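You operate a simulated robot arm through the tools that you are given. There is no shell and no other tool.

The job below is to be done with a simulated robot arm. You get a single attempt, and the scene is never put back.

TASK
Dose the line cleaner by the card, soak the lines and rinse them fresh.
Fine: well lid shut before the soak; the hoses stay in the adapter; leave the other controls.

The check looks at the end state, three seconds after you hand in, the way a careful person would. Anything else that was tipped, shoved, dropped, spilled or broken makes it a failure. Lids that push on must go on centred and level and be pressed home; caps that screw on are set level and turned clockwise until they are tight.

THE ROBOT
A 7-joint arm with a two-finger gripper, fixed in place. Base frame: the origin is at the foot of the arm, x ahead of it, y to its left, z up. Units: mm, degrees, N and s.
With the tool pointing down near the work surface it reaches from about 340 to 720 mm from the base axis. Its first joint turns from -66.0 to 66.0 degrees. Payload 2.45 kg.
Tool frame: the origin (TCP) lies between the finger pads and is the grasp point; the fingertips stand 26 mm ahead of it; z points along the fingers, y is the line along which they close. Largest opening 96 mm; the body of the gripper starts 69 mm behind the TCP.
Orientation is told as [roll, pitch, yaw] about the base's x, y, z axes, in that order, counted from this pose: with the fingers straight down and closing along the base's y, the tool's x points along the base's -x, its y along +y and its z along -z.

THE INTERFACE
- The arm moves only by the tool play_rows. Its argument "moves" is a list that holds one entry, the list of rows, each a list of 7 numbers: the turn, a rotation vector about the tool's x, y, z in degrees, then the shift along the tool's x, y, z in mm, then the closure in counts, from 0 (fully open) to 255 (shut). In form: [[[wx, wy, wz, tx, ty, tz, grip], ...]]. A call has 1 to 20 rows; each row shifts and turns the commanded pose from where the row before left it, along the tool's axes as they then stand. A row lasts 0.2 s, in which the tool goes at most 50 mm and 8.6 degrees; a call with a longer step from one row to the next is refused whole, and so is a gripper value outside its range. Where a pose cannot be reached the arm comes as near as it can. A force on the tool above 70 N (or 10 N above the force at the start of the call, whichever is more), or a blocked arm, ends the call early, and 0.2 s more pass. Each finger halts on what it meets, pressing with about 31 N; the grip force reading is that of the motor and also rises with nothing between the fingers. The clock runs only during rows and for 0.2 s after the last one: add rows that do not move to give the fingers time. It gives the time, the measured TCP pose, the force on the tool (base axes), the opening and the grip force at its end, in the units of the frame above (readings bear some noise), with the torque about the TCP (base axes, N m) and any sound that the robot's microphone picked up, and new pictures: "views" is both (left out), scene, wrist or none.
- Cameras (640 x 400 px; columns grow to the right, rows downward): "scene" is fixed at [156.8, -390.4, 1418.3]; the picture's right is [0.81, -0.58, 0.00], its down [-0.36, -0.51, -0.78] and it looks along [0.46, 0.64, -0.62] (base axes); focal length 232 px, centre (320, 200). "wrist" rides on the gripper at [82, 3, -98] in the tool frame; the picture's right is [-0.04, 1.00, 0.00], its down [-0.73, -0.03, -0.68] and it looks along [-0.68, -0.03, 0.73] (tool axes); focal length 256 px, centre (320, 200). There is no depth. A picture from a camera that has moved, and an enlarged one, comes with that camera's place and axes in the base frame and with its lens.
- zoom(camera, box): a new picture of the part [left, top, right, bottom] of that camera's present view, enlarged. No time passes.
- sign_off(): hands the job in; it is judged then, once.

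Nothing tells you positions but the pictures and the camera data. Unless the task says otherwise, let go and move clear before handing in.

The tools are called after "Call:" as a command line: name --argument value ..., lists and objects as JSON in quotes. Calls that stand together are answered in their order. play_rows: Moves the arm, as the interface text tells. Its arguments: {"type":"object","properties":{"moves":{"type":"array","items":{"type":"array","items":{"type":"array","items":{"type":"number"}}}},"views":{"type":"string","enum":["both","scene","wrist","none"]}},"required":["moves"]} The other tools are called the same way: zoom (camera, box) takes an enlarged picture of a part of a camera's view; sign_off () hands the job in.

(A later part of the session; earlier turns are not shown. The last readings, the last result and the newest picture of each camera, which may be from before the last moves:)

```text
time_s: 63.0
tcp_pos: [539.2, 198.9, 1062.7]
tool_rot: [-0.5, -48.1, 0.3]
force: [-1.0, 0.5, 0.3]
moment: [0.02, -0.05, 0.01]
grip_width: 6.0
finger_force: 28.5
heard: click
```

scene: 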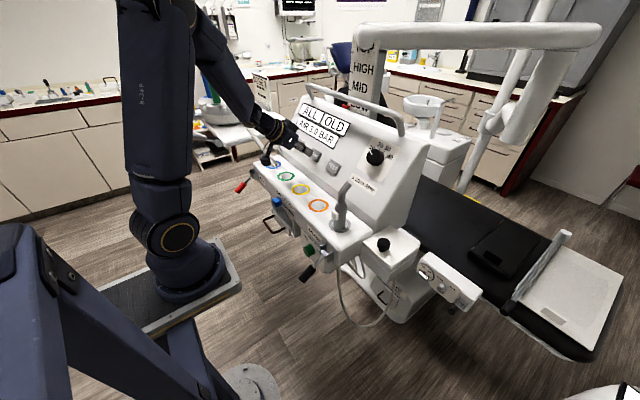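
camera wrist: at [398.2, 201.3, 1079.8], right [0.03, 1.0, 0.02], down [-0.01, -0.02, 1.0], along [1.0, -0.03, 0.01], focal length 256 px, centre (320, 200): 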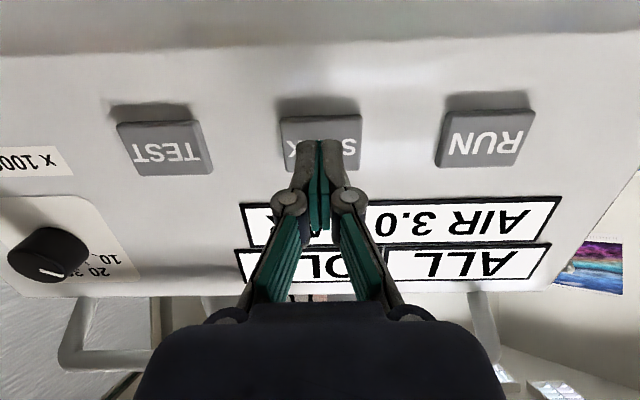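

SOAK clicked. I'll back off along the tool axis and read the display.

Call:
play_rows --moves '[[[0, 0, 0, 0, 0, -15, 255], [0, 0, 0, 0, 0, -40, 255], [0, 0, 0, 0, 0, 0, 255]]]'

Call:
zoom --camera "scene" --box '[270, 80, 370, 180]'

Call:
zoom --camera "wrist" --box '[100, 20, 580, 280]'

```text
time_s: 63.8
tcp_pos: [497.4, 199.2, 1098.5]
tool_rot: [-0.5, -48.0, 0.4]
force: [0.6, -0.4, -0.5]
moment: [0.01, 0.0, -0.05]
grip_width: 0.1
finger_force: 29.2
camera wrist: at [368.7, 201.7, 1103.9], right [0.03, 1.0, 0.02], down [-0.01, -0.02, 1.0], along [1.0, -0.03, 0.01], focal length 256 px, centre (320, 200)
```

scene: 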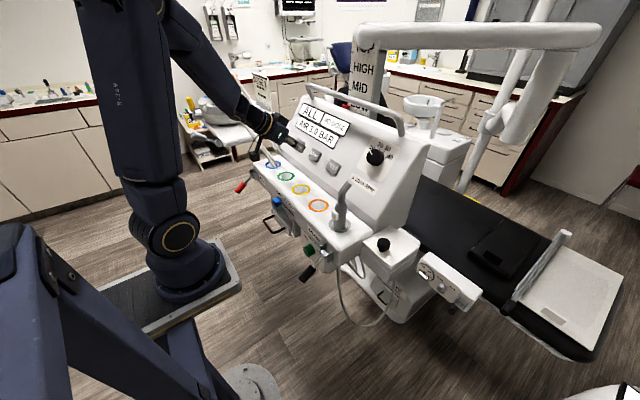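
wrist: 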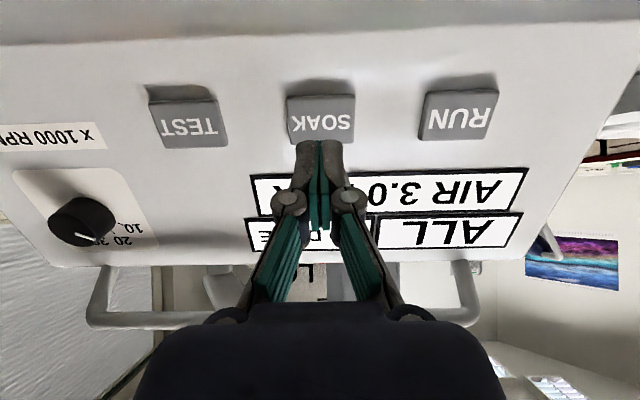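

```text
4.00 times, centred on (320, 130) of scene
camera zoom: at [156.7, -390.4, 1418.3], right [0.81, -0.58, 0.0], down [-0.36, -0.51, -0.78], along [0.46, 0.64, -0.62], focal length 930 px, centre (320, 480)
```

zoom: 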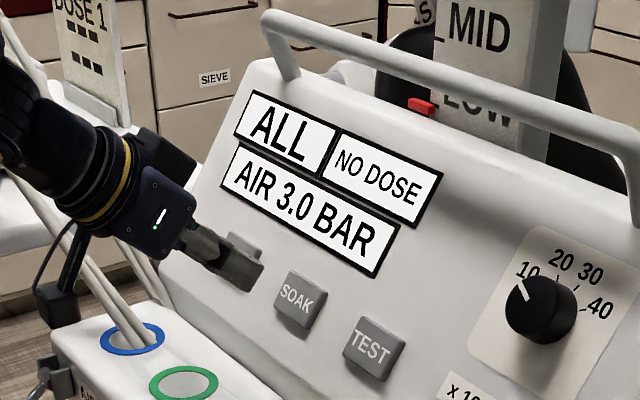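

```text
1.33 times, centred on (340, 150) of wrist
camera zoom: at [368.7, 201.7, 1103.9], right [0.03, 1.0, 0.02], down [-0.01, -0.02, 1.0], along [1.0, -0.03, 0.01], focal length 341 px, centre (293, 267)
```

zoom: 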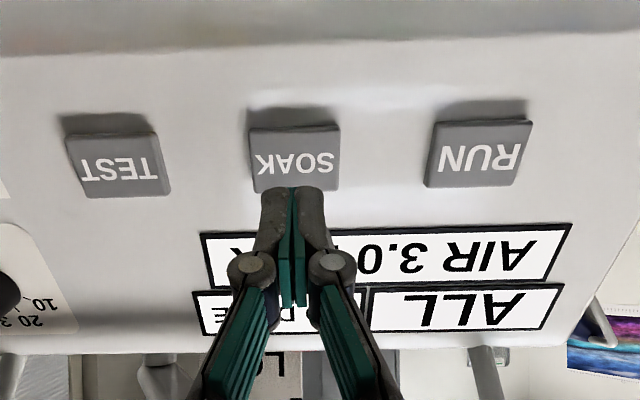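

SOAK clicked, but the display now reads "ALL – NO DOSE", so the unit doesn't think cleaner was dosed. I'll wait a moment and check whether that changes, and look at the card again.

Call:
play_rows --moves '[[[0, 0, 0, 0, 0, -20, 255], [0, 0, 0, 0, 0, 0, 255], [0, 0, 0, 0, 0, 0, 255], [0, 0, 0, 0, 0, 0, 255], [0, 0, 0, 0, 0, 0, 255], [0, 0, 0, 0, 0, 0, 255]]]' --views "none"

Call:
zoom --camera "scene" --box '[290, 90, 360, 150]'

Call:
zoom --camera "scene" --box '[245, 60, 285, 110]'

Call:
zoom --camera "scene" --box '[350, 200, 430, 280]'

Call:
zoom --camera "scene" --box '[175, 60, 275, 170]'

```text
time_s: 65.2
tcp_pos: [482.8, 197.6, 1111.3]
tool_rot: [-0.5, -47.9, 0.5]
force: [-0.3, -0.2, 0.6]
moment: [0.0, -0.02, 0.01]
grip_width: 0.0
finger_force: 28.6
```

```text
6.67 times, centred on (325, 120) of scene
camera zoom: at [156.8, -390.4, 1418.3], right [0.81, -0.58, 0.0], down [-0.36, -0.51, -0.78], along [0.46, 0.64, -0.62], focal length 1549 px, centre (287, 733)
```

zoom: 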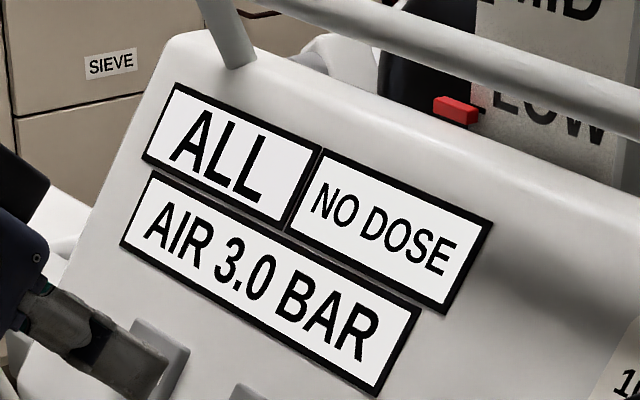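

```text
8.00 times, centred on (265, 85) of scene
camera zoom: at [156.8, -390.4, 1418.3], right [0.81, -0.58, 0.0], down [-0.36, -0.51, -0.78], along [0.46, 0.64, -0.62], focal length 1859 px, centre (760, 1120)
```

zoom: 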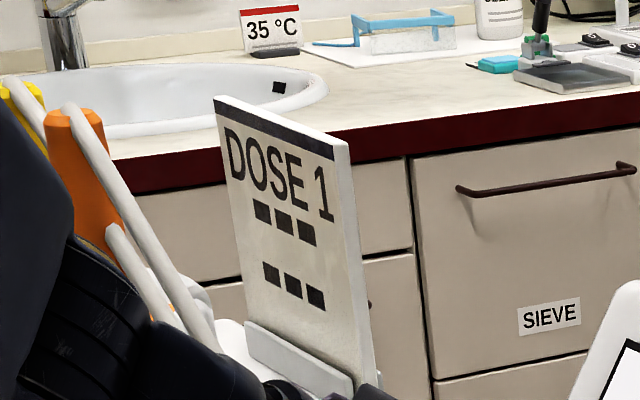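

```text
5.00 times, centred on (390, 240) of scene
camera zoom: at [156.8, -390.4, 1418.3], right [0.81, -0.58, 0.0], down [-0.36, -0.51, -0.78], along [0.46, 0.64, -0.62], focal length 1162 px, centre (-30, 0)
```

zoom: 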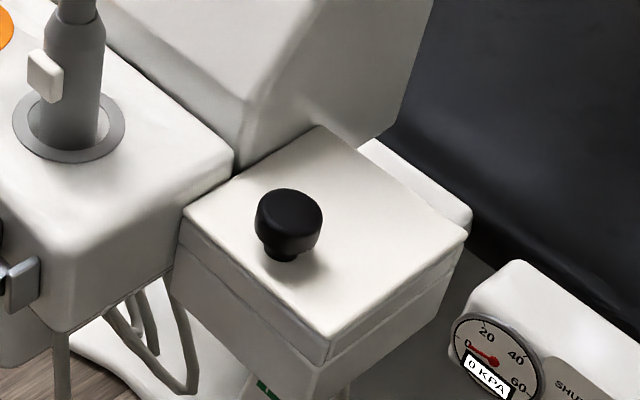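

```text
3.64 times, centred on (225, 115) of scene
camera zoom: at [156.8, -390.4, 1418.3], right [0.81, -0.58, 0.0], down [-0.36, -0.51, -0.78], along [0.46, 0.64, -0.62], focal length 845 px, centre (666, 509)
```

zoom: 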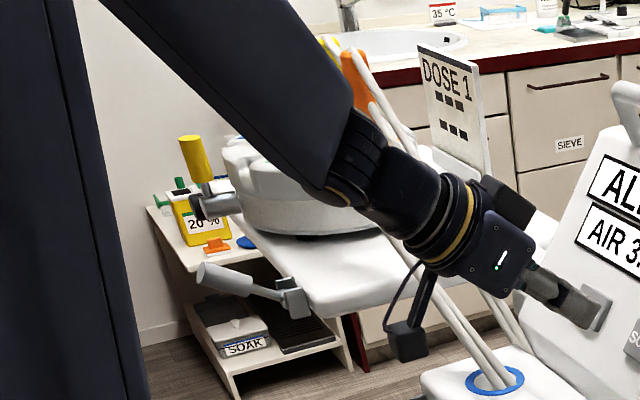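

The display insists "NO DOSE", so my brief press didn't take as a dose even though it clicked. I'll reopen the well, press DOSE again more fully while watching the display, and re-shut; first back to the knob.

Call:
play_rows --moves '[[[0, 0, 0, -33.4, 0, -30.1, 255], [0, 0, 0, -33.4, 0, -30.1, 255], [0, 8, 0, 0, 0, 0, 200], [0, 8, 0, 0, 0, 0, 90], [0, 8, 0, 0, 0, 0, 90], [0, 8, 0, 0, 0, 0, 90], [0, 8, 0, 0, 0, 0, 90], [0, 8, 0, 0, 0, 0, 90], [0, 0, 0, -2.2, -41, 0, 90], [0, 0, 0, -2.2, -41, 0, 90], [0, 0, 0, -2.2, -41, 0, 90], [0, 0, 0, -2.2, -41, 0, 90], [0, 0, 0, -2.2, -41, 0, 90], [0, 0, 0, -2.2, -41, 0, 90], [0, 0, 0, -2.2, -41, 0, 90], [0, 0, 0, -2.2, -41, 0, 90], [0, 0, 0, -2.2, -41, 0, 90], [0, 0, 0, 0, 0, 0, 90]]]'

Call:
zoom --camera "scene" --box '[290, 80, 370, 150]'

Call:
zoom --camera "scene" --box '[240, 160, 340, 290]'

```text
time_s: 69.0
tcp_pos: [503.0, -169.9, 1207.5]
tool_rot: [-0.5, -0.1, 0.0]
force: [0.0, 0.2, 0.0]
moment: [-0.01, -0.01, -0.03]
grip_width: 62.2
finger_force: 0.0
camera wrist: at [421.3, -166.7, 1305.3], right [0.04, 1.0, -0.01], down [0.73, -0.03, 0.68], along [0.68, -0.03, -0.73], focal length 256 px, centre (320, 200)
```

scene: 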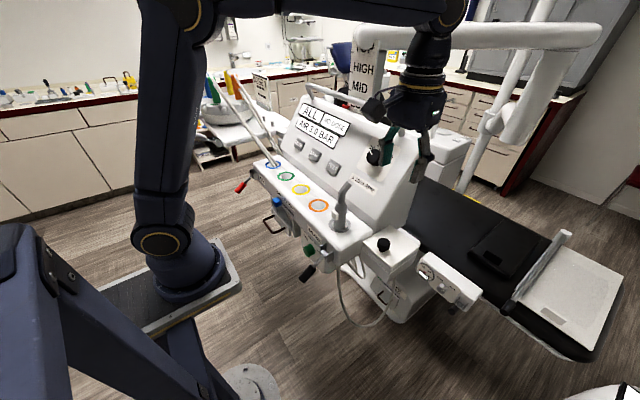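
wrist: 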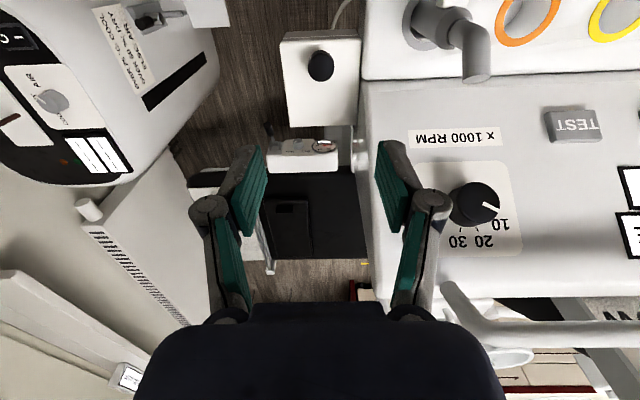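

```text
5.71 times, centred on (330, 115) of scene
camera zoom: at [156.7, -390.4, 1418.3], right [0.81, -0.58, 0.0], down [-0.36, -0.51, -0.78], along [0.46, 0.64, -0.62], focal length 1328 px, centre (263, 686)
```

zoom: 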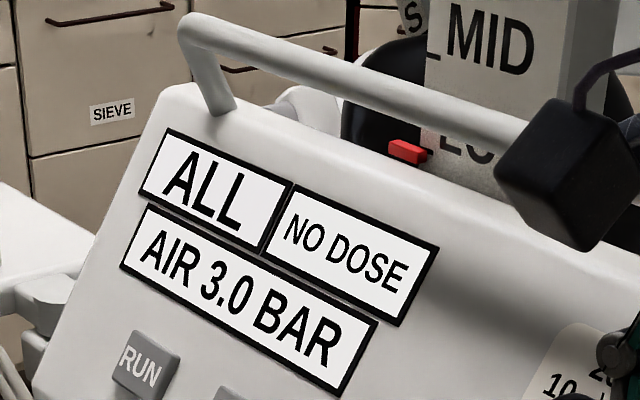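

```text
3.08 times, centred on (290, 225) of scene
camera zoom: at [156.7, -390.4, 1418.3], right [0.81, -0.58, 0.0], down [-0.36, -0.51, -0.78], along [0.46, 0.64, -0.62], focal length 715 px, centre (412, 123)
```

zoom: 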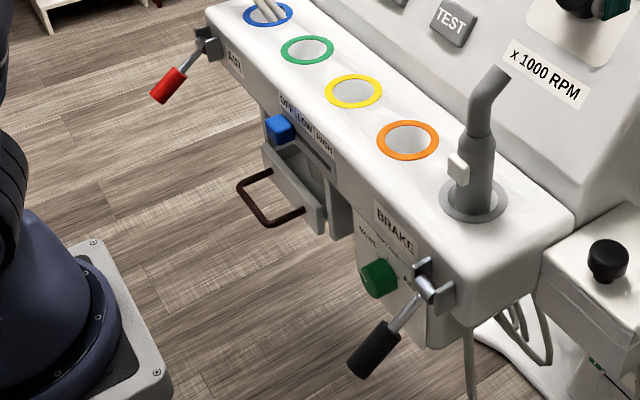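

Display still reads NO DOSE. I'll re-grip the knob.

Call:
play_rows --moves '[[[0, 0, 0, 0, -1, 45, 90], [0, 0, 0, 0, -1, 45, 90], [0, 0, 0, 0, 0, 45, 90], [0, 0, 0, 0, 0, 40, 90], [0, 0, 0, 0, 0, 24, 90], [0, 0, 0, 0, 0, 12, 90], [0, 0, 0, 0, 0, 0, 90], [0, 0, 0, 0, 0, 0, 200], [0, 0, 0, 0, 0, 0, 200], [0, 0, 0, 0, 0, 0, 200], [0, 0, 0, 0, 0, 0, 200]]]' --views "wrist"

```text
time_s: 71.3
tcp_pos: [503.0, -170.4, 993.5]
tool_rot: [-0.2, 0.1, 0.2]
force: [-1.6, 16.2, 2.3]
moment: [0.45, 0.05, 0.21]
grip_width: 31.1
finger_force: 45.5
camera wrist: at [421.2, -167.9, 1092.8], right [0.04, 1.0, 0.0], down [0.73, -0.03, 0.68], along [0.68, -0.03, -0.73], focal length 256 px, centre (320, 200)
```

wrist: 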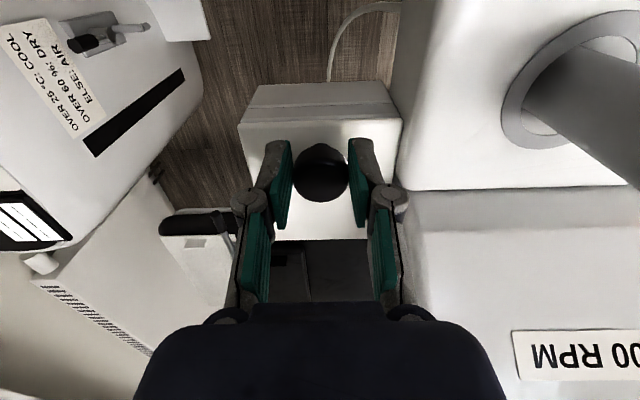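

Gripped. I'll swing the lid open along the same arc.

Call:
play_rows --moves '[[[0, 0, 0, -3, 0, -8.5, 200], [0, 0, 0, -3.8, 0, -8.2, 200], [0, 0, 0, -4.6, 0, -7.7, 200], [0, 0, 0, -5.4, 0, -7.2, 200], [0, 0, 0, -6.2, 0, -6.6, 200], [0, 0, 0, -6.8, 0, -5.9, 200], [0, 0, 0, -7.3, 0, -5.1, 200], [0, 0, 0, -7.9, 0, -4.4, 200], [0, 0, 0, -8.3, 0, -3.5, 200], [0, 0, 0, -8.6, 0, -2.6, 200], [0, 0, 0, -8.8, 0, -1.8, 200], [0, 0, 0, -9, 0, -0.7, 200], [0, 0, 0, -9, 0, 0.1, 200], [0, 0, 0, -8.9, 0, 1.1, 200], [0, 0, 0, -8.8, 0, 2, 200], [0, 0, 0, -8.5, 0, 2.5, 200], [0, 0, 0, 0, 0, 0, 200]]]' --views "wrist"

Call:
zoom --camera "scene" --box '[350, 180, 450, 270]'

```text
time_s: 75.0
tcp_pos: [618.9, -172.9, 1052.0]
tool_rot: [-0.3, -0.1, 0.1]
force: [-1.4, 17.5, 5.7]
moment: [0.21, 0.19, -0.19]
grip_width: 32.9
finger_force: 9.0
camera wrist: at [536.1, -168.7, 1150.1], right [0.04, 1.0, -0.01], down [0.73, -0.03, 0.68], along [0.68, -0.03, -0.73], focal length 256 px, centre (320, 200)
```

wrist: 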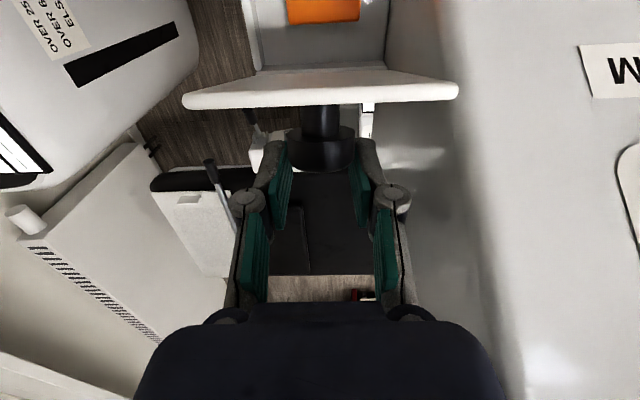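

```text
4.44 times, centred on (400, 225) of scene
camera zoom: at [156.6, -389.8, 1418.5], right [0.81, -0.58, 0.0], down [-0.36, -0.51, -0.78], along [0.46, 0.64, -0.62], focal length 1033 px, centre (-36, 89)
```

zoom: 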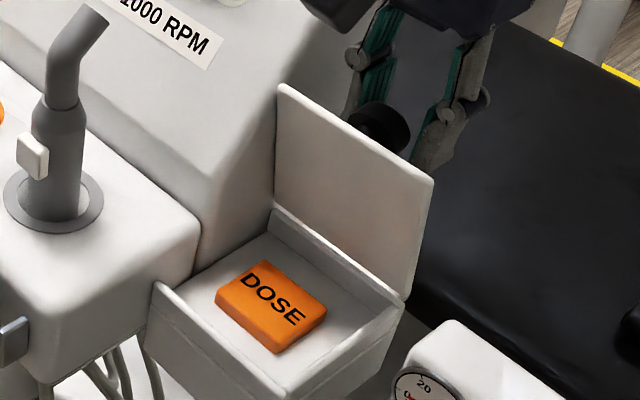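

The lid is nearly vertical but a bit short of before. I'll continue a little further before letting go.

Call:
play_rows --moves '[[[0, 0, 0, -5, 0, 1.5, 200], [0, 0, 0, -5, 0, 2, 200], [0, 0, 0, -4, 0, 2, 200], [0, 0, 0, 0, 0, 0, 200], [0, 0, 0, 0, 0, 0, 200]]]' --views "wrist"

Call:
zoom --camera "scene" --box '[350, 180, 450, 270]'

```text
time_s: 76.2
tcp_pos: [633.3, -171.9, 1044.4]
tool_rot: [-0.3, 0.0, 0.1]
force: [-2.0, 17.1, 1.7]
moment: [0.06, 0.23, -0.23]
grip_width: 32.6
finger_force: 8.5
camera wrist: at [550.9, -168.7, 1144.3], right [0.04, 1.0, -0.01], down [0.73, -0.03, 0.68], along [0.68, -0.03, -0.73], focal length 256 px, centre (320, 200)
```

wrist: 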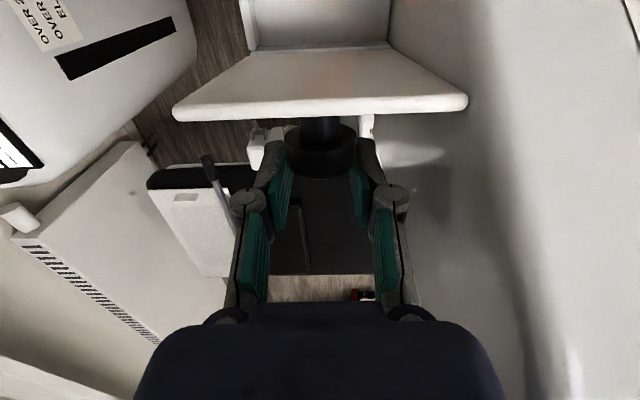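

```text
4.44 times, centred on (400, 225) of scene
camera zoom: at [156.7, -389.9, 1418.5], right [0.81, -0.58, 0.0], down [-0.36, -0.51, -0.78], along [0.46, 0.64, -0.62], focal length 1033 px, centre (-36, 89)
```

zoom: 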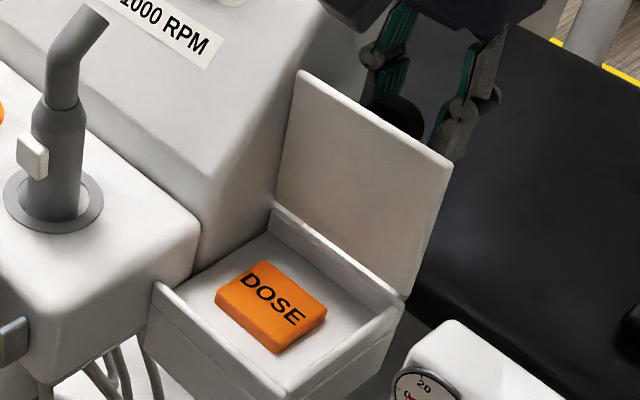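

The lid is well past vertical. I'll release, rise, and set up the tilted pressing pose over the DOSE button again.

Call:
play_rows --moves '[[[0, 0, 0, 0, 0, 0, 100], [0, 0, 0, 0, 0, 0, 80], [0, 0, 0, 0, 0, 0, 80], [0, 0, 0, 0, 0, -25, 80], [0, 0, 0, 0, 0, -40, 80], [0, 0, 0, 0, 0, -40, 80], [0, 0, 0, 35, 0, 0, 255], [0, 0, 0, 35, 1, 0, 255], [0, 0, 0, 33, 1, 0, 255], [0, -7, 0, 0, 0, 0, 255], [0, -7, 0, 0, 0, 0, 255], [0, -7.7, 0, 0, 0, 0, 255], [0, 0, 0, 0, 0, 0, 255]]]' --views "wrist"

Call:
zoom --camera "scene" --box '[350, 180, 450, 270]'

```text
time_s: 79.0
tcp_pos: [530.3, -169.0, 1150.5]
tool_rot: [-0.4, -21.8, 0.1]
force: [-0.3, 0.5, -0.7]
moment: [-0.01, 0.01, -0.02]
grip_width: 0.1
finger_force: 28.1
camera wrist: at [416.7, -166.6, 1211.4], right [0.04, 1.0, 0.01], down [0.43, -0.02, 0.9], along [0.9, -0.03, -0.43], focal length 256 px, centre (320, 200)
```

wrist: 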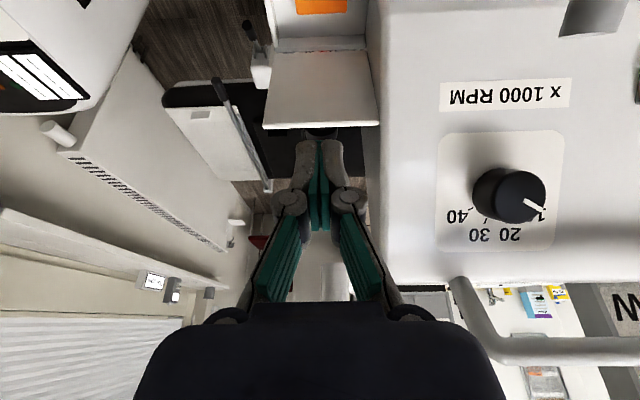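

```text
4.44 times, centred on (400, 225) of scene
camera zoom: at [156.7, -390.4, 1418.3], right [0.81, -0.58, 0.0], down [-0.36, -0.51, -0.78], along [0.46, 0.64, -0.62], focal length 1033 px, centre (-36, 89)
```

zoom: 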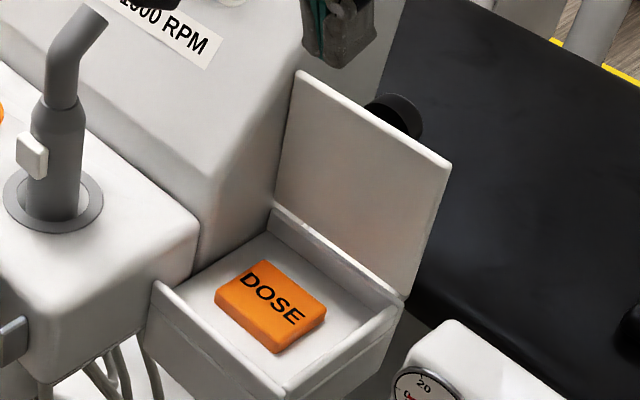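

Lid open and stable. I'll descend to just above the DOSE button.

Call:
play_rows --moves '[[[0, 0, 0, 14.8, 0, 37.1, 255], [0, 0, 0, 14.8, 0, 37.1, 255], [0, 0, 0, 14.8, 0, 37.1, 255], [0, 0, 0, 13, 0, 32.5, 255], [0, 0, 0, 5.6, 0, 14, 255], [0, 0, 0, 3, -0.5, 7.4, 255], [0, 0, 0, 0, 0, 0, 255]]]' --views "none"

Call:
zoom --camera "scene" --box '[290, 80, 370, 150]'

Call:
zoom --camera "scene" --box '[365, 220, 425, 270]'

```text
time_s: 80.5
tcp_pos: [530.1, -170.7, 972.4]
tool_rot: [-0.4, -21.7, 0.1]
force: [-0.7, 0.7, -0.4]
moment: [0.0, 0.01, 0.01]
grip_width: 0.1
finger_force: 28.0
```

```text
5.71 times, centred on (330, 115) of scene
camera zoom: at [156.8, -390.4, 1418.3], right [0.81, -0.58, 0.0], down [-0.36, -0.51, -0.78], along [0.46, 0.64, -0.62], focal length 1328 px, centre (263, 686)
```

zoom: 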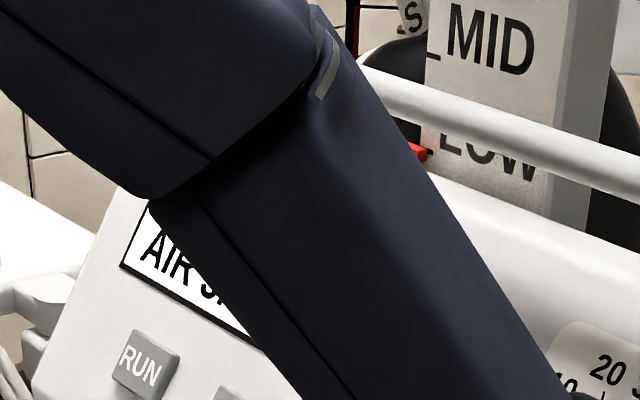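

```text
8.00 times, centred on (395, 245) of scene
camera zoom: at [156.8, -390.4, 1418.3], right [0.81, -0.58, 0.0], down [-0.36, -0.51, -0.78], along [0.46, 0.64, -0.62], focal length 1859 px, centre (-280, -160)
```

zoom: 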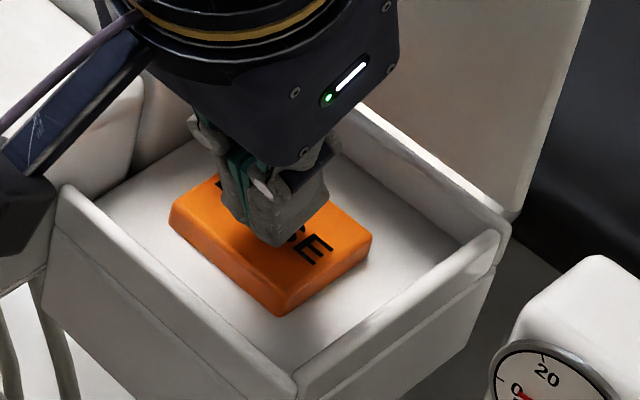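

Poised above the button (the display is hidden behind the arm in this pose). I'll step down again.

Call:
play_rows --moves '[[[0, 0, 0, 1.9, 0, 4.6, 255], [0, 0, 0, 1.5, 0, 3.7, 255], [0, 0, 0, 0, 0, 0, 255]]]' --views "none"

Call:
play_rows --moves '[[[0, 0, 0, 0.75, 0, 1.85, 255], [0, 0, 0, 0, 0, 0, 255]]]' --views "none"

```text
time_s: 81.3
tcp_pos: [530.4, -170.4, 963.4]
tool_rot: [-0.4, -21.8, 0.0]
force: [-0.3, -0.9, -0.6]
moment: [-0.01, -0.01, -0.03]
grip_width: 0.0
finger_force: 28.1
```

```text
time_s: 82.0
tcp_pos: [530.3, -171.3, 962.2]
tool_rot: [-0.5, -21.6, 0.1]
force: [0.5, 0.0, 0.7]
moment: [-0.02, -0.01, 0.0]
grip_width: 6.1
finger_force: 28.3
```

Contact. I'll press through the click in one steady motion to a firm bottom and hold.

Call:
play_rows --moves '[[[0, 0, 0, 0.5, 0, 1.2, 255], [0, 0, 0, 0.5, 0, 1.2, 255], [0, 0, 0, 0.4, 0, 1, 255], [0, 0, 0, 0, 0, 0, 255]]]' --views "none"

Call:
zoom --camera "scene" --box '[365, 220, 425, 270]'

```text
time_s: 83.0
tcp_pos: [530.8, -172.6, 957.2]
tool_rot: [-0.4, -21.7, 0.1]
force: [-1.2, -0.1, 2.6]
moment: [0.03, 0.05, 0.01]
grip_width: 6.0
finger_force: 28.6
heard: click
```

```text
8.00 times, centred on (395, 245) of scene
camera zoom: at [156.7, -390.4, 1418.3], right [0.81, -0.58, 0.0], down [-0.36, -0.51, -0.78], along [0.46, 0.64, -0.62], focal length 1859 px, centre (-280, -160)
```

zoom: 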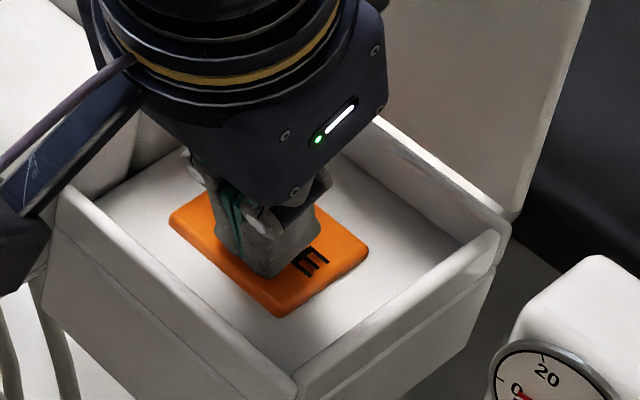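

Clicked. Force is only 2.6 N, so there is more travel; I'll go on to the bottom and hold.

Call:
play_rows --moves '[[[0, 0, 0, 0.4, 0, 1, 255], [0, 0, 0, 0.4, 0, 1, 255], [0, 0, 0, 0, 0, 0, 255]]]' --views "none"

Call:
zoom --camera "scene" --box '[365, 220, 425, 270]'

```text
time_s: 83.8
tcp_pos: [529.7, -170.6, 954.3]
tool_rot: [-0.5, -21.8, 0.1]
force: [1.4, -0.5, 4.6]
moment: [-0.07, -0.01, -0.01]
grip_width: 6.0
finger_force: 28.4
```

```text
8.00 times, centred on (395, 245) of scene
camera zoom: at [156.7, -390.4, 1418.3], right [0.81, -0.58, 0.0], down [-0.36, -0.51, -0.78], along [0.46, 0.64, -0.62], focal length 1859 px, centre (-280, -160)
```

zoom: 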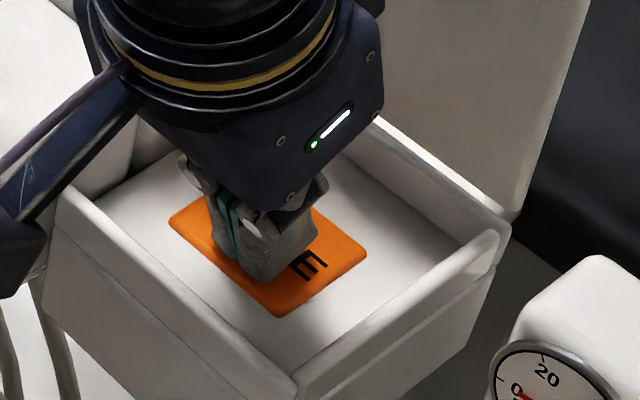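

The button has a long stroke, nearly flush with the floor now. A little further to be sure of the full stroke.

Call:
play_rows --moves '[[[0, 0, 0, 0.4, 0, 1, 255], [0, 0, 0, 0.4, 0, 1, 255], [0, 0, 0, 0, 0, 0, 255]]]' --views "none"

Call:
zoom --camera "scene" --box '[365, 220, 425, 270]'

```text
time_s: 84.5
tcp_pos: [529.5, -172.0, 954.3]
tool_rot: [-0.3, -21.8, 0.0]
force: [-0.2, 1.0, 11.1]
moment: [0.01, 0.0, 0.0]
grip_width: 5.9
finger_force: 28.9
```

```text
8.00 times, centred on (395, 245) of scene
camera zoom: at [156.6, -390.3, 1418.3], right [0.81, -0.58, 0.0], down [-0.36, -0.51, -0.78], along [0.46, 0.64, -0.62], focal length 1859 px, centre (-280, -160)
```

zoom: 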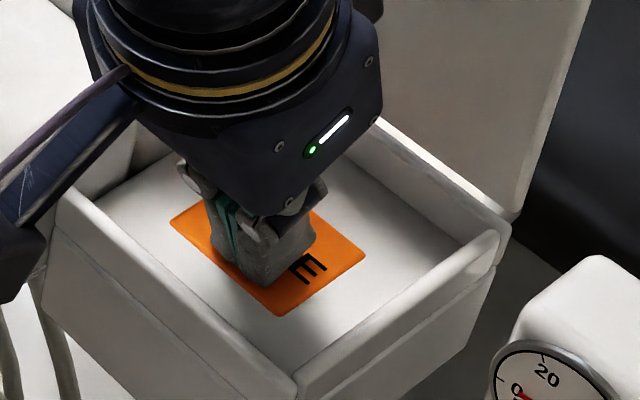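

Bottomed out (11 N). I'll hold briefly, lift off, and read the display.

Call:
play_rows --moves '[[[0, 0, 0, 0, 0, 0, 255], [0, 0, 0, 0, 0, 0, 255], [0, 0, 0, 0, 0, 0, 255], [0, 0, 0, -7.4, 0, -18.6, 255], [0, 0, 0, -14.8, 0, -37.2, 255], [0, 0, 0, -14.8, 0, -37.2, 255], [0, 0, 0, -14.8, 0, -37.2, 255], [0, 0, 0, -14.8, 0, -37.2, 255], [0, 7, 0, 0, 0, 0, 80], [0, 7, 0, 0, 0, 0, 80], [0, 7.7, 0, 0, 0, 0, 80], [0, 0, 0, 0, 0, 0, 80]]]'

Call:
zoom --camera "scene" --box '[290, 80, 370, 150]'

Call:
zoom --camera "scene" --box '[350, 180, 450, 270]'

```text
time_s: 87.2
tcp_pos: [529.6, -170.4, 1133.9]
tool_rot: [-0.4, 0.1, -0.1]
force: [0.1, -1.1, -0.5]
moment: [0.01, -0.02, 0.02]
grip_width: 65.9
finger_force: 0.1
camera wrist: at [447.6, -167.2, 1232.6], right [0.04, 1.0, -0.01], down [0.73, -0.03, 0.68], along [0.68, -0.03, -0.74], focal length 256 px, centre (320, 200)
```

scene: 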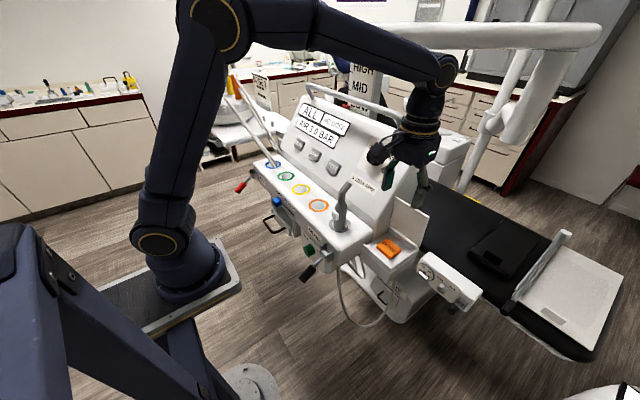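
wrist: 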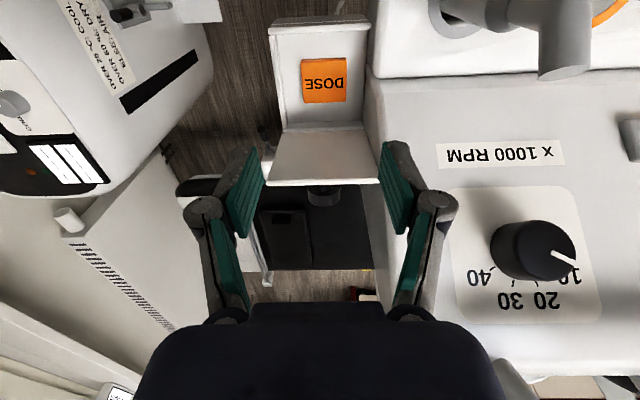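

```text
5.71 times, centred on (330, 115) of scene
camera zoom: at [156.8, -390.4, 1418.3], right [0.81, -0.58, 0.0], down [-0.36, -0.51, -0.78], along [0.46, 0.64, -0.62], focal length 1328 px, centre (263, 686)
```

zoom: 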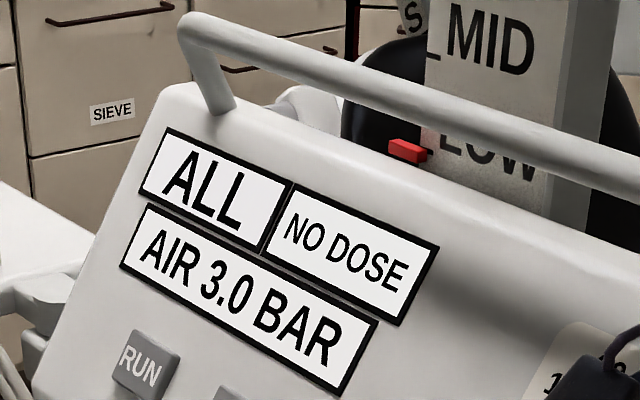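

```text
4.44 times, centred on (400, 225) of scene
camera zoom: at [156.8, -390.4, 1418.3], right [0.81, -0.58, 0.0], down [-0.36, -0.51, -0.78], along [0.46, 0.64, -0.62], focal length 1033 px, centre (-36, 89)
```

zoom: 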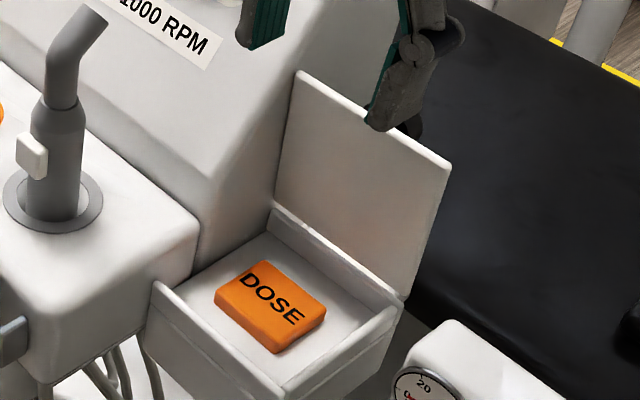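

The display doesn't react to DOSE by itself; SOAK will tell. I'll re-grip the knob where I released it.

Call:
play_rows --moves '[[[0, 0, 0, 0, 0, -18, 80], [0, 0, 0, -35, 0, 0, 80], [0, 0, 0, -35, 0, 0, 80], [0, 0, 0, -33, -1, 0, 80], [0, 0, 0, 0, 0, 0, 80], [0, 0, 0, 0, 0, 40, 80], [0, 0, 0, 0, 0, 40, 80], [0, 0, 0, 0, 0, 25, 80], [0, 0, 0, 0, 0, 0, 80], [0, 0, 0, 0, 0, 0, 200], [0, 0, 0, 0, 0, 0, 200], [0, 0, 0, 0, 0, 0, 200], [0, 0, 0, 0, 0, 0, 200]]]' --views "wrist"

Call:
zoom --camera "scene" --box '[350, 180, 450, 270]'

```text
time_s: 90.0
tcp_pos: [629.6, -171.2, 1047.8]
tool_rot: [-0.3, 0.0, 0.0]
force: [-0.1, 6.0, -2.7]
moment: [0.06, -0.01, -0.02]
grip_width: 29.8
finger_force: 45.0
camera wrist: at [548.3, -167.6, 1145.4], right [0.04, 1.0, 0.0], down [0.73, -0.03, 0.68], along [0.68, -0.03, -0.73], focal length 256 px, centre (320, 200)
```

wrist: 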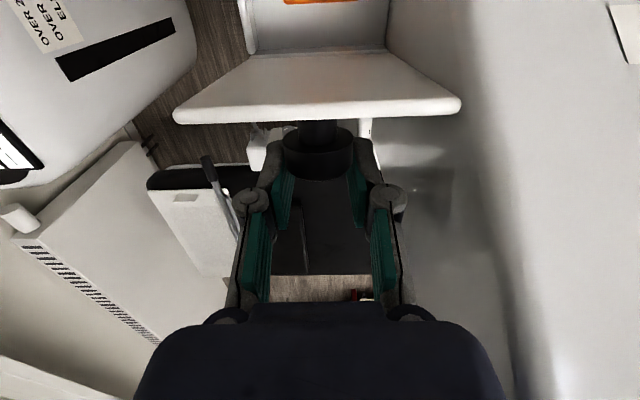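

```text
4.44 times, centred on (400, 225) of scene
camera zoom: at [156.8, -390.2, 1418.3], right [0.81, -0.58, 0.0], down [-0.36, -0.51, -0.78], along [0.46, 0.64, -0.62], focal length 1033 px, centre (-36, 89)
```

zoom: 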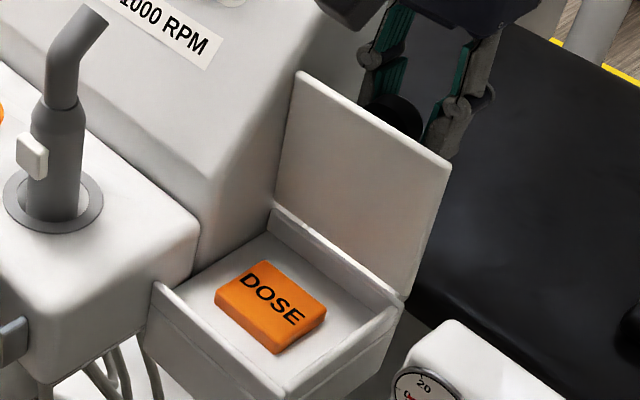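

Gripped. I'll close the lid along the full reverse arc.

Call:
play_rows --moves '[[[0, 0, 0, 8.4, 0, -3.5, 200], [0, 0, 0, 8.9, 0, -2.9, 200], [0, 0, 0, 9, 0, -1.9, 200], [0, 0, 0, 9.2, 0, -0.9, 200], [0, 0, 0, 9.1, 0, 0, 200], [0, 0, 0, 9.1, 0, 0.5, 200], [0, 0, 0, 8.9, 0, 1.9, 200], [0, 0, 0, 8.7, 0, 2.3, 200], [0, 0, 0, 8.3, 0, 3.7, 200], [0, 0, 0, 8, 0, 4.1, 200], [0, 0, 0, 7.5, 0, 4.9, 200], [0, 0, 0, 7, 0, 5.7, 200], [0, 0, 0, 6.4, 0, 6.4, 200], [0, 0, 0, 5.7, 0, 7, 200], [0, 0, 0, 4.9, 0, 7.5, 200], [0, 0, 0, 4.1, 0, 8, 200], [0, 0, 0, 3.2, 0, 8.4, 200], [0, 0, 0, 1, 0, 3, 200], [0, 0, 0, 0, 0, 0, 200]]]' --views "wrist"

Call:
zoom --camera "scene" --box '[350, 200, 430, 280]'

```text
time_s: 94.0
tcp_pos: [505.1, -170.7, 992.2]
tool_rot: [-0.2, -0.2, 0.0]
force: [20.4, 18.9, 3.7]
moment: [0.37, -1.28, 0.06]
grip_width: 30.9
finger_force: 45.1
camera wrist: at [423.1, -167.9, 1090.6], right [0.04, 1.0, 0.0], down [0.73, -0.03, 0.68], along [0.68, -0.03, -0.73], focal length 256 px, centre (320, 200)
```

wrist: 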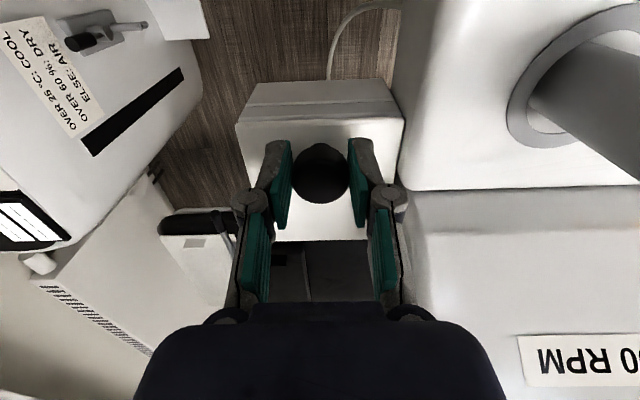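

```text
5.00 times, centred on (390, 240) of scene
camera zoom: at [157.2, -389.8, 1418.4], right [0.81, -0.58, 0.0], down [-0.36, -0.51, -0.78], along [0.46, 0.64, -0.62], focal length 1162 px, centre (-30, 0)
```

zoom: 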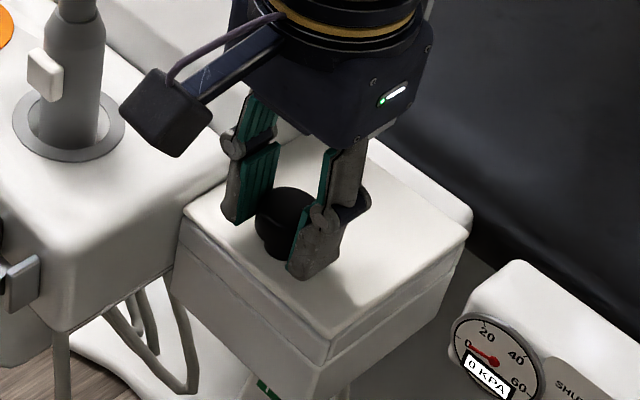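

The lid is down. I'll release, rise, and press the knob once to seat it.

Call:
play_rows --moves '[[[0, 0, 0, 0, 0, 0, 120], [0, 0, 0, 0, 0, 0, 90], [0, 0, 0, 0, 0, 0, 90], [0, 0, 0, 0, 0, -25, 90], [0, 0, 0, 0, 0, -35, 90], [0, 0, 0, 0, 0, 0, 255], [0, 0, 0, 0, 0, 0, 255], [0, 0, 0, 0, 0, 0, 255], [0, 0, 0, 0, 0, 0, 255], [0, 0, 0, 0, 0, 25, 255], [0, 0, 0, 0, 0, 12, 255], [0, 0, 0, 0, 0, 4, 255], [0, 0, 0, 0, 0, 3, 255], [0, 0, 0, 0, 0, 2, 255], [0, 0, 0, 0, 0, 0, 255]]]' --views "none"

Call:
zoom --camera "scene" --box '[350, 200, 430, 280]'

```text
time_s: 97.2
tcp_pos: [505.3, -171.7, 1006.3]
tool_rot: [-0.4, -0.1, -0.1]
force: [-4.5, 2.4, 15.0]
moment: [0.05, 0.0, 0.06]
grip_width: 6.0
finger_force: 28.6
```

```text
5.00 times, centred on (390, 240) of scene
camera zoom: at [156.4, -390.2, 1418.4], right [0.81, -0.58, 0.0], down [-0.36, -0.51, -0.78], along [0.46, 0.64, -0.62], focal length 1162 px, centre (-30, 0)
```

zoom: 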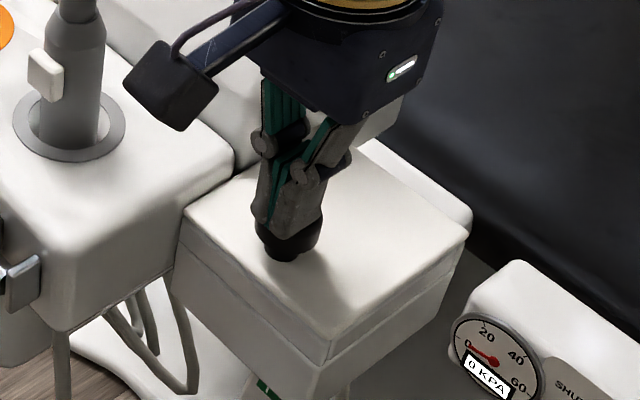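

Lid firmly seated. Off to SOAK by the same route.

Call:
play_rows --moves '[[[0, 0, 0, 0, 0, -40, 255], [0, 0, 0, 0, 0, -45, 255], [0, 0, 0, 0, 0, -45, 255], [0, 0, 0, 0, 0, -45, 255], [0, 0, 0, 0, 0, -25, 255], [0, 0, 0, 8, 41, 0, 255], [0, 0, 0, 8, 41, 0, 255], [0, 0, 0, 8, 41, 0, 255], [0, 0, 0, 8, 41, 0, 255], [0, 0, 0, 8, 41, 0, 255], [0, 0, 0, 8, 41, 0, 255], [0, 0, 0, 8, 41, 0, 255], [0, 0, 0, 8, 41, 0, 255], [0, 0, 0, 10, 43, 0, 255], [0, 0, 0, 0, 0, 0, 255]]]' --views "none"

Call:
play_rows --moves '[[[0, -8, 0, 0, 0, 0, 255], [0, -8, 0, 0, 0, 0, 255], [0, -8, 0, 0, 0, 0, 255], [0, -8, 0, 0, 0, 0, 255], [0, -8, 0, 0, 0, 0, 255], [0, -8, 0, 0, 0, 0, 255], [0, 0, 0, 7.2, -1, 35.4, 255], [0, 0, 0, 7.2, -1, 35.4, 255], [0, 0, 0, 7.2, -1, 35.4, 255], [0, 0, 0, 7.1, -1, 35.3, 255], [0, 0, 0, 0, 0, 0, 255]]]' --views "wrist"

```text
time_s: 100.3
tcp_pos: [431.1, 200.6, 1201.7]
tool_rot: [-0.3, -0.1, -0.1]
force: [0.3, -0.8, -0.4]
moment: [0.01, -0.04, -0.02]
grip_width: 0.0
finger_force: 28.2
```

```text
time_s: 102.8
tcp_pos: [518.4, 197.8, 1087.8]
tool_rot: [-0.5, -48.1, 0.3]
force: [0.0, -1.1, 0.1]
moment: [-0.03, 0.04, 0.01]
grip_width: 0.0
finger_force: 28.8
camera wrist: at [389.3, 200.8, 1093.6], right [0.03, 1.0, 0.02], down [-0.01, -0.02, 1.0], along [1.0, -0.03, 0.01], focal length 256 px, centre (320, 200)
```

wrist: 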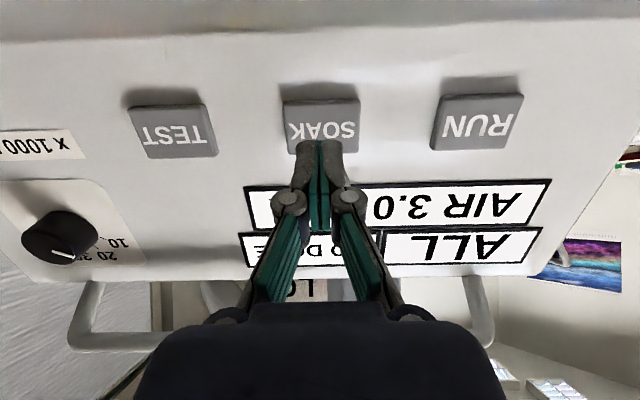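

Aligned on SOAK. I'll advance to just short of contact and then press through a full stroke.

Call:
play_rows --moves '[[[0, 0, 0, 1.5, 0, 12, 255], [0, 0, 0, 1.5, 0, 8, 255], [0, 0, 0, 1.5, 0, 6, 255], [0, 0, 0, 0, 0, 0, 255]]]' --views "none"

Call:
play_rows --moves '[[[0, 0, 0, 0, 0, 2, 255], [0, 0, 0, 0, 0, 2, 255], [0, 0, 0, 0, 0, 1.5, 255], [0, 0, 0, 0, 0, 1.5, 255], [0, 0, 0, 0, 0, 0, 255]]]' --views "none"

```text
time_s: 103.8
tcp_pos: [533.4, 196.6, 1067.3]
tool_rot: [-0.4, -48.0, 0.3]
force: [0.0, -0.1, -0.4]
moment: [0.01, -0.01, 0.01]
grip_width: 0.0
finger_force: 28.7
```

```text
time_s: 105.0
tcp_pos: [539.1, 194.1, 1063.2]
tool_rot: [-0.5, -48.0, 0.4]
force: [-2.3, -0.4, 0.7]
moment: [-0.03, 0.02, 0.02]
grip_width: 5.6
finger_force: 28.5
heard: click
```

SOAK clicked. I'll back off and read the display.

Call:
play_rows --moves '[[[0, 0, 0, 0, 0, -15, 255], [0, 0, 0, 0, 0, -40, 255], [0, 0, 0, 0, 0, -20, 255], [0, 0, 0, 0, 0, 0, 255]]]' --views "scene"

Call:
zoom --camera "scene" --box '[290, 80, 370, 150]'

```text
time_s: 106.0
tcp_pos: [483.4, 195.5, 1112.4]
tool_rot: [-0.5, -48.0, 0.5]
force: [0.5, 0.3, -0.2]
moment: [-0.01, -0.02, -0.01]
grip_width: 0.0
finger_force: 29.2
```

scene: 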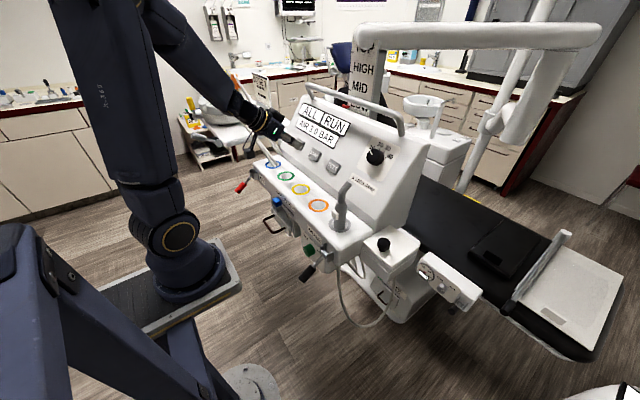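

```text
5.71 times, centred on (330, 115) of scene
camera zoom: at [156.7, -390.4, 1418.3], right [0.81, -0.58, 0.0], down [-0.36, -0.51, -0.78], along [0.46, 0.64, -0.62], focal length 1328 px, centre (263, 686)
```

zoom: 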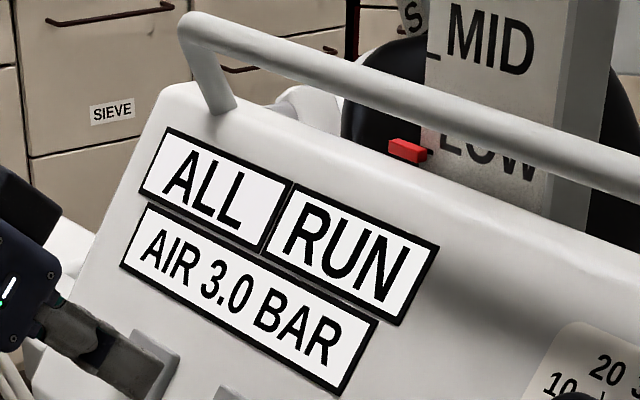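

The display now reads "ALL – RUN": the dose was accepted and the soak is running. I'll wait and watch for it to finish.

Call:
play_rows --moves '[[[0, 0, 0, 0, 0, 0, 255], [0, 0, 0, 0, 0, 0, 255], [0, 0, 0, 0, 0, 0, 255], [0, 0, 0, 0, 0, 0, 255], [0, 0, 0, 0, 0, 0, 255], [0, 0, 0, 0, 0, 0, 255], [0, 0, 0, 0, 0, 0, 255], [0, 0, 0, 0, 0, 0, 255], [0, 0, 0, 0, 0, 0, 255], [0, 0, 0, 0, 0, 0, 255], [0, 0, 0, 0, 0, 0, 255], [0, 0, 0, 0, 0, 0, 255], [0, 0, 0, 0, 0, 0, 255], [0, 0, 0, 0, 0, 0, 255], [0, 0, 0, 0, 0, 0, 255], [0, 0, 0, 0, 0, 0, 255], [0, 0, 0, 0, 0, 0, 255], [0, 0, 0, 0, 0, 0, 255], [0, 0, 0, 0, 0, 0, 255], [0, 0, 0, 0, 0, 0, 255]]]' --views "none"

Call:
zoom --camera "scene" --box '[290, 80, 370, 150]'

```text
time_s: 110.2
tcp_pos: [482.6, 196.6, 1113.0]
tool_rot: [-0.4, -48.0, 0.5]
force: [0.1, 0.9, -0.1]
moment: [0.02, -0.02, -0.03]
grip_width: 0.1
finger_force: 28.4
```

```text
5.71 times, centred on (330, 115) of scene
camera zoom: at [156.8, -390.4, 1418.3], right [0.81, -0.58, 0.0], down [-0.36, -0.51, -0.78], along [0.46, 0.64, -0.62], focal length 1328 px, centre (263, 686)
```

zoom: 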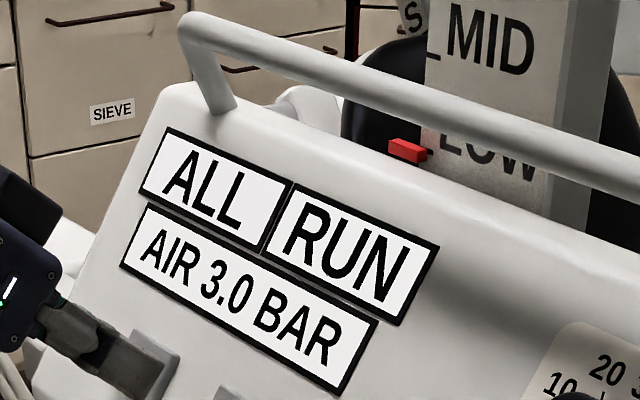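

Still running. While waiting, I'll shift over in front of the RUN button at a safe standoff.

Call:
play_rows --moves '[[[0, 0, 0, 0, 33, 0, 255], [0, 0, 0, 0, 33, 0, 255], [0, 0, 0, 0, 33, 0, 255], [0, 0, 0, 0, 0, 0, 255], [0, 0, 0, 0, 0, 0, 255], [0, 0, 0, 0, 0, 0, 255], [0, 0, 0, 0, 0, 0, 255], [0, 0, 0, 0, 0, 0, 255], [0, 0, 0, 0, 0, 0, 255], [0, 0, 0, 0, 0, 0, 255], [0, 0, 0, 0, 0, 0, 255], [0, 0, 0, 0, 0, 0, 255], [0, 0, 0, 0, 0, 0, 255], [0, 0, 0, 0, 0, 0, 255], [0, 0, 0, 0, 0, 0, 255], [0, 0, 0, 0, 0, 0, 255], [0, 0, 0, 0, 0, 0, 255], [0, 0, 0, 0, 0, 0, 255], [0, 0, 0, 0, 0, 0, 255], [0, 0, 0, 0, 0, 0, 255]]]'

Call:
zoom --camera "scene" --box '[280, 80, 370, 150]'

```text
time_s: 114.3
tcp_pos: [483.0, 295.5, 1111.6]
tool_rot: [-0.4, -48.1, 0.4]
force: [-0.2, 0.0, -0.1]
moment: [0.0, 0.02, 0.04]
grip_width: 0.2
finger_force: 28.3
camera wrist: at [354.9, 298.8, 1118.7], right [0.03, 1.0, 0.02], down [-0.01, -0.02, 1.0], along [1.0, -0.03, 0.01], focal length 256 px, centre (320, 200)
```

scene: 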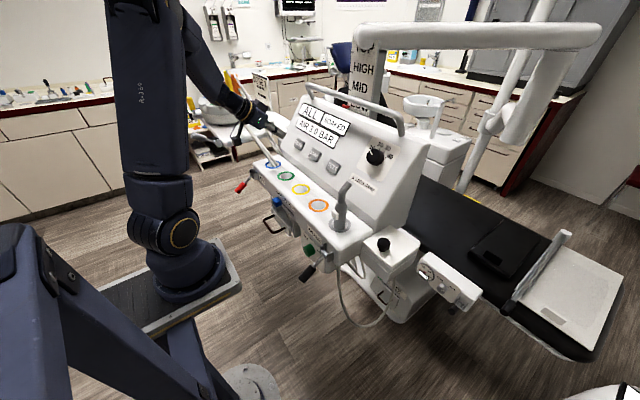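
wrist: 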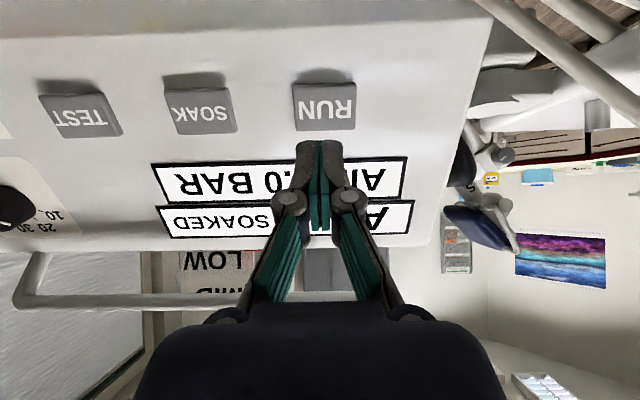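

```text
5.71 times, centred on (325, 115) of scene
camera zoom: at [156.8, -390.4, 1418.3], right [0.81, -0.58, 0.0], down [-0.36, -0.51, -0.78], along [0.46, 0.64, -0.62], focal length 1328 px, centre (291, 686)
```

zoom: 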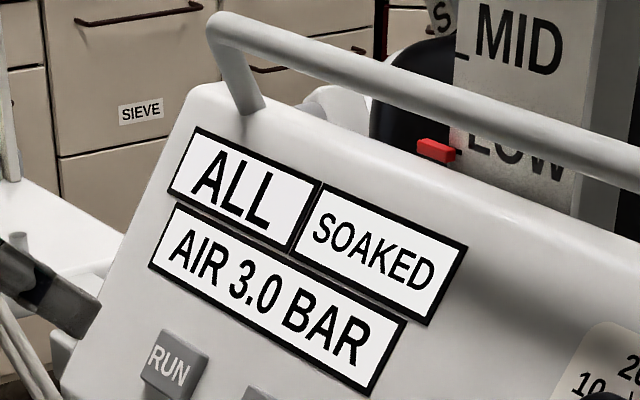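

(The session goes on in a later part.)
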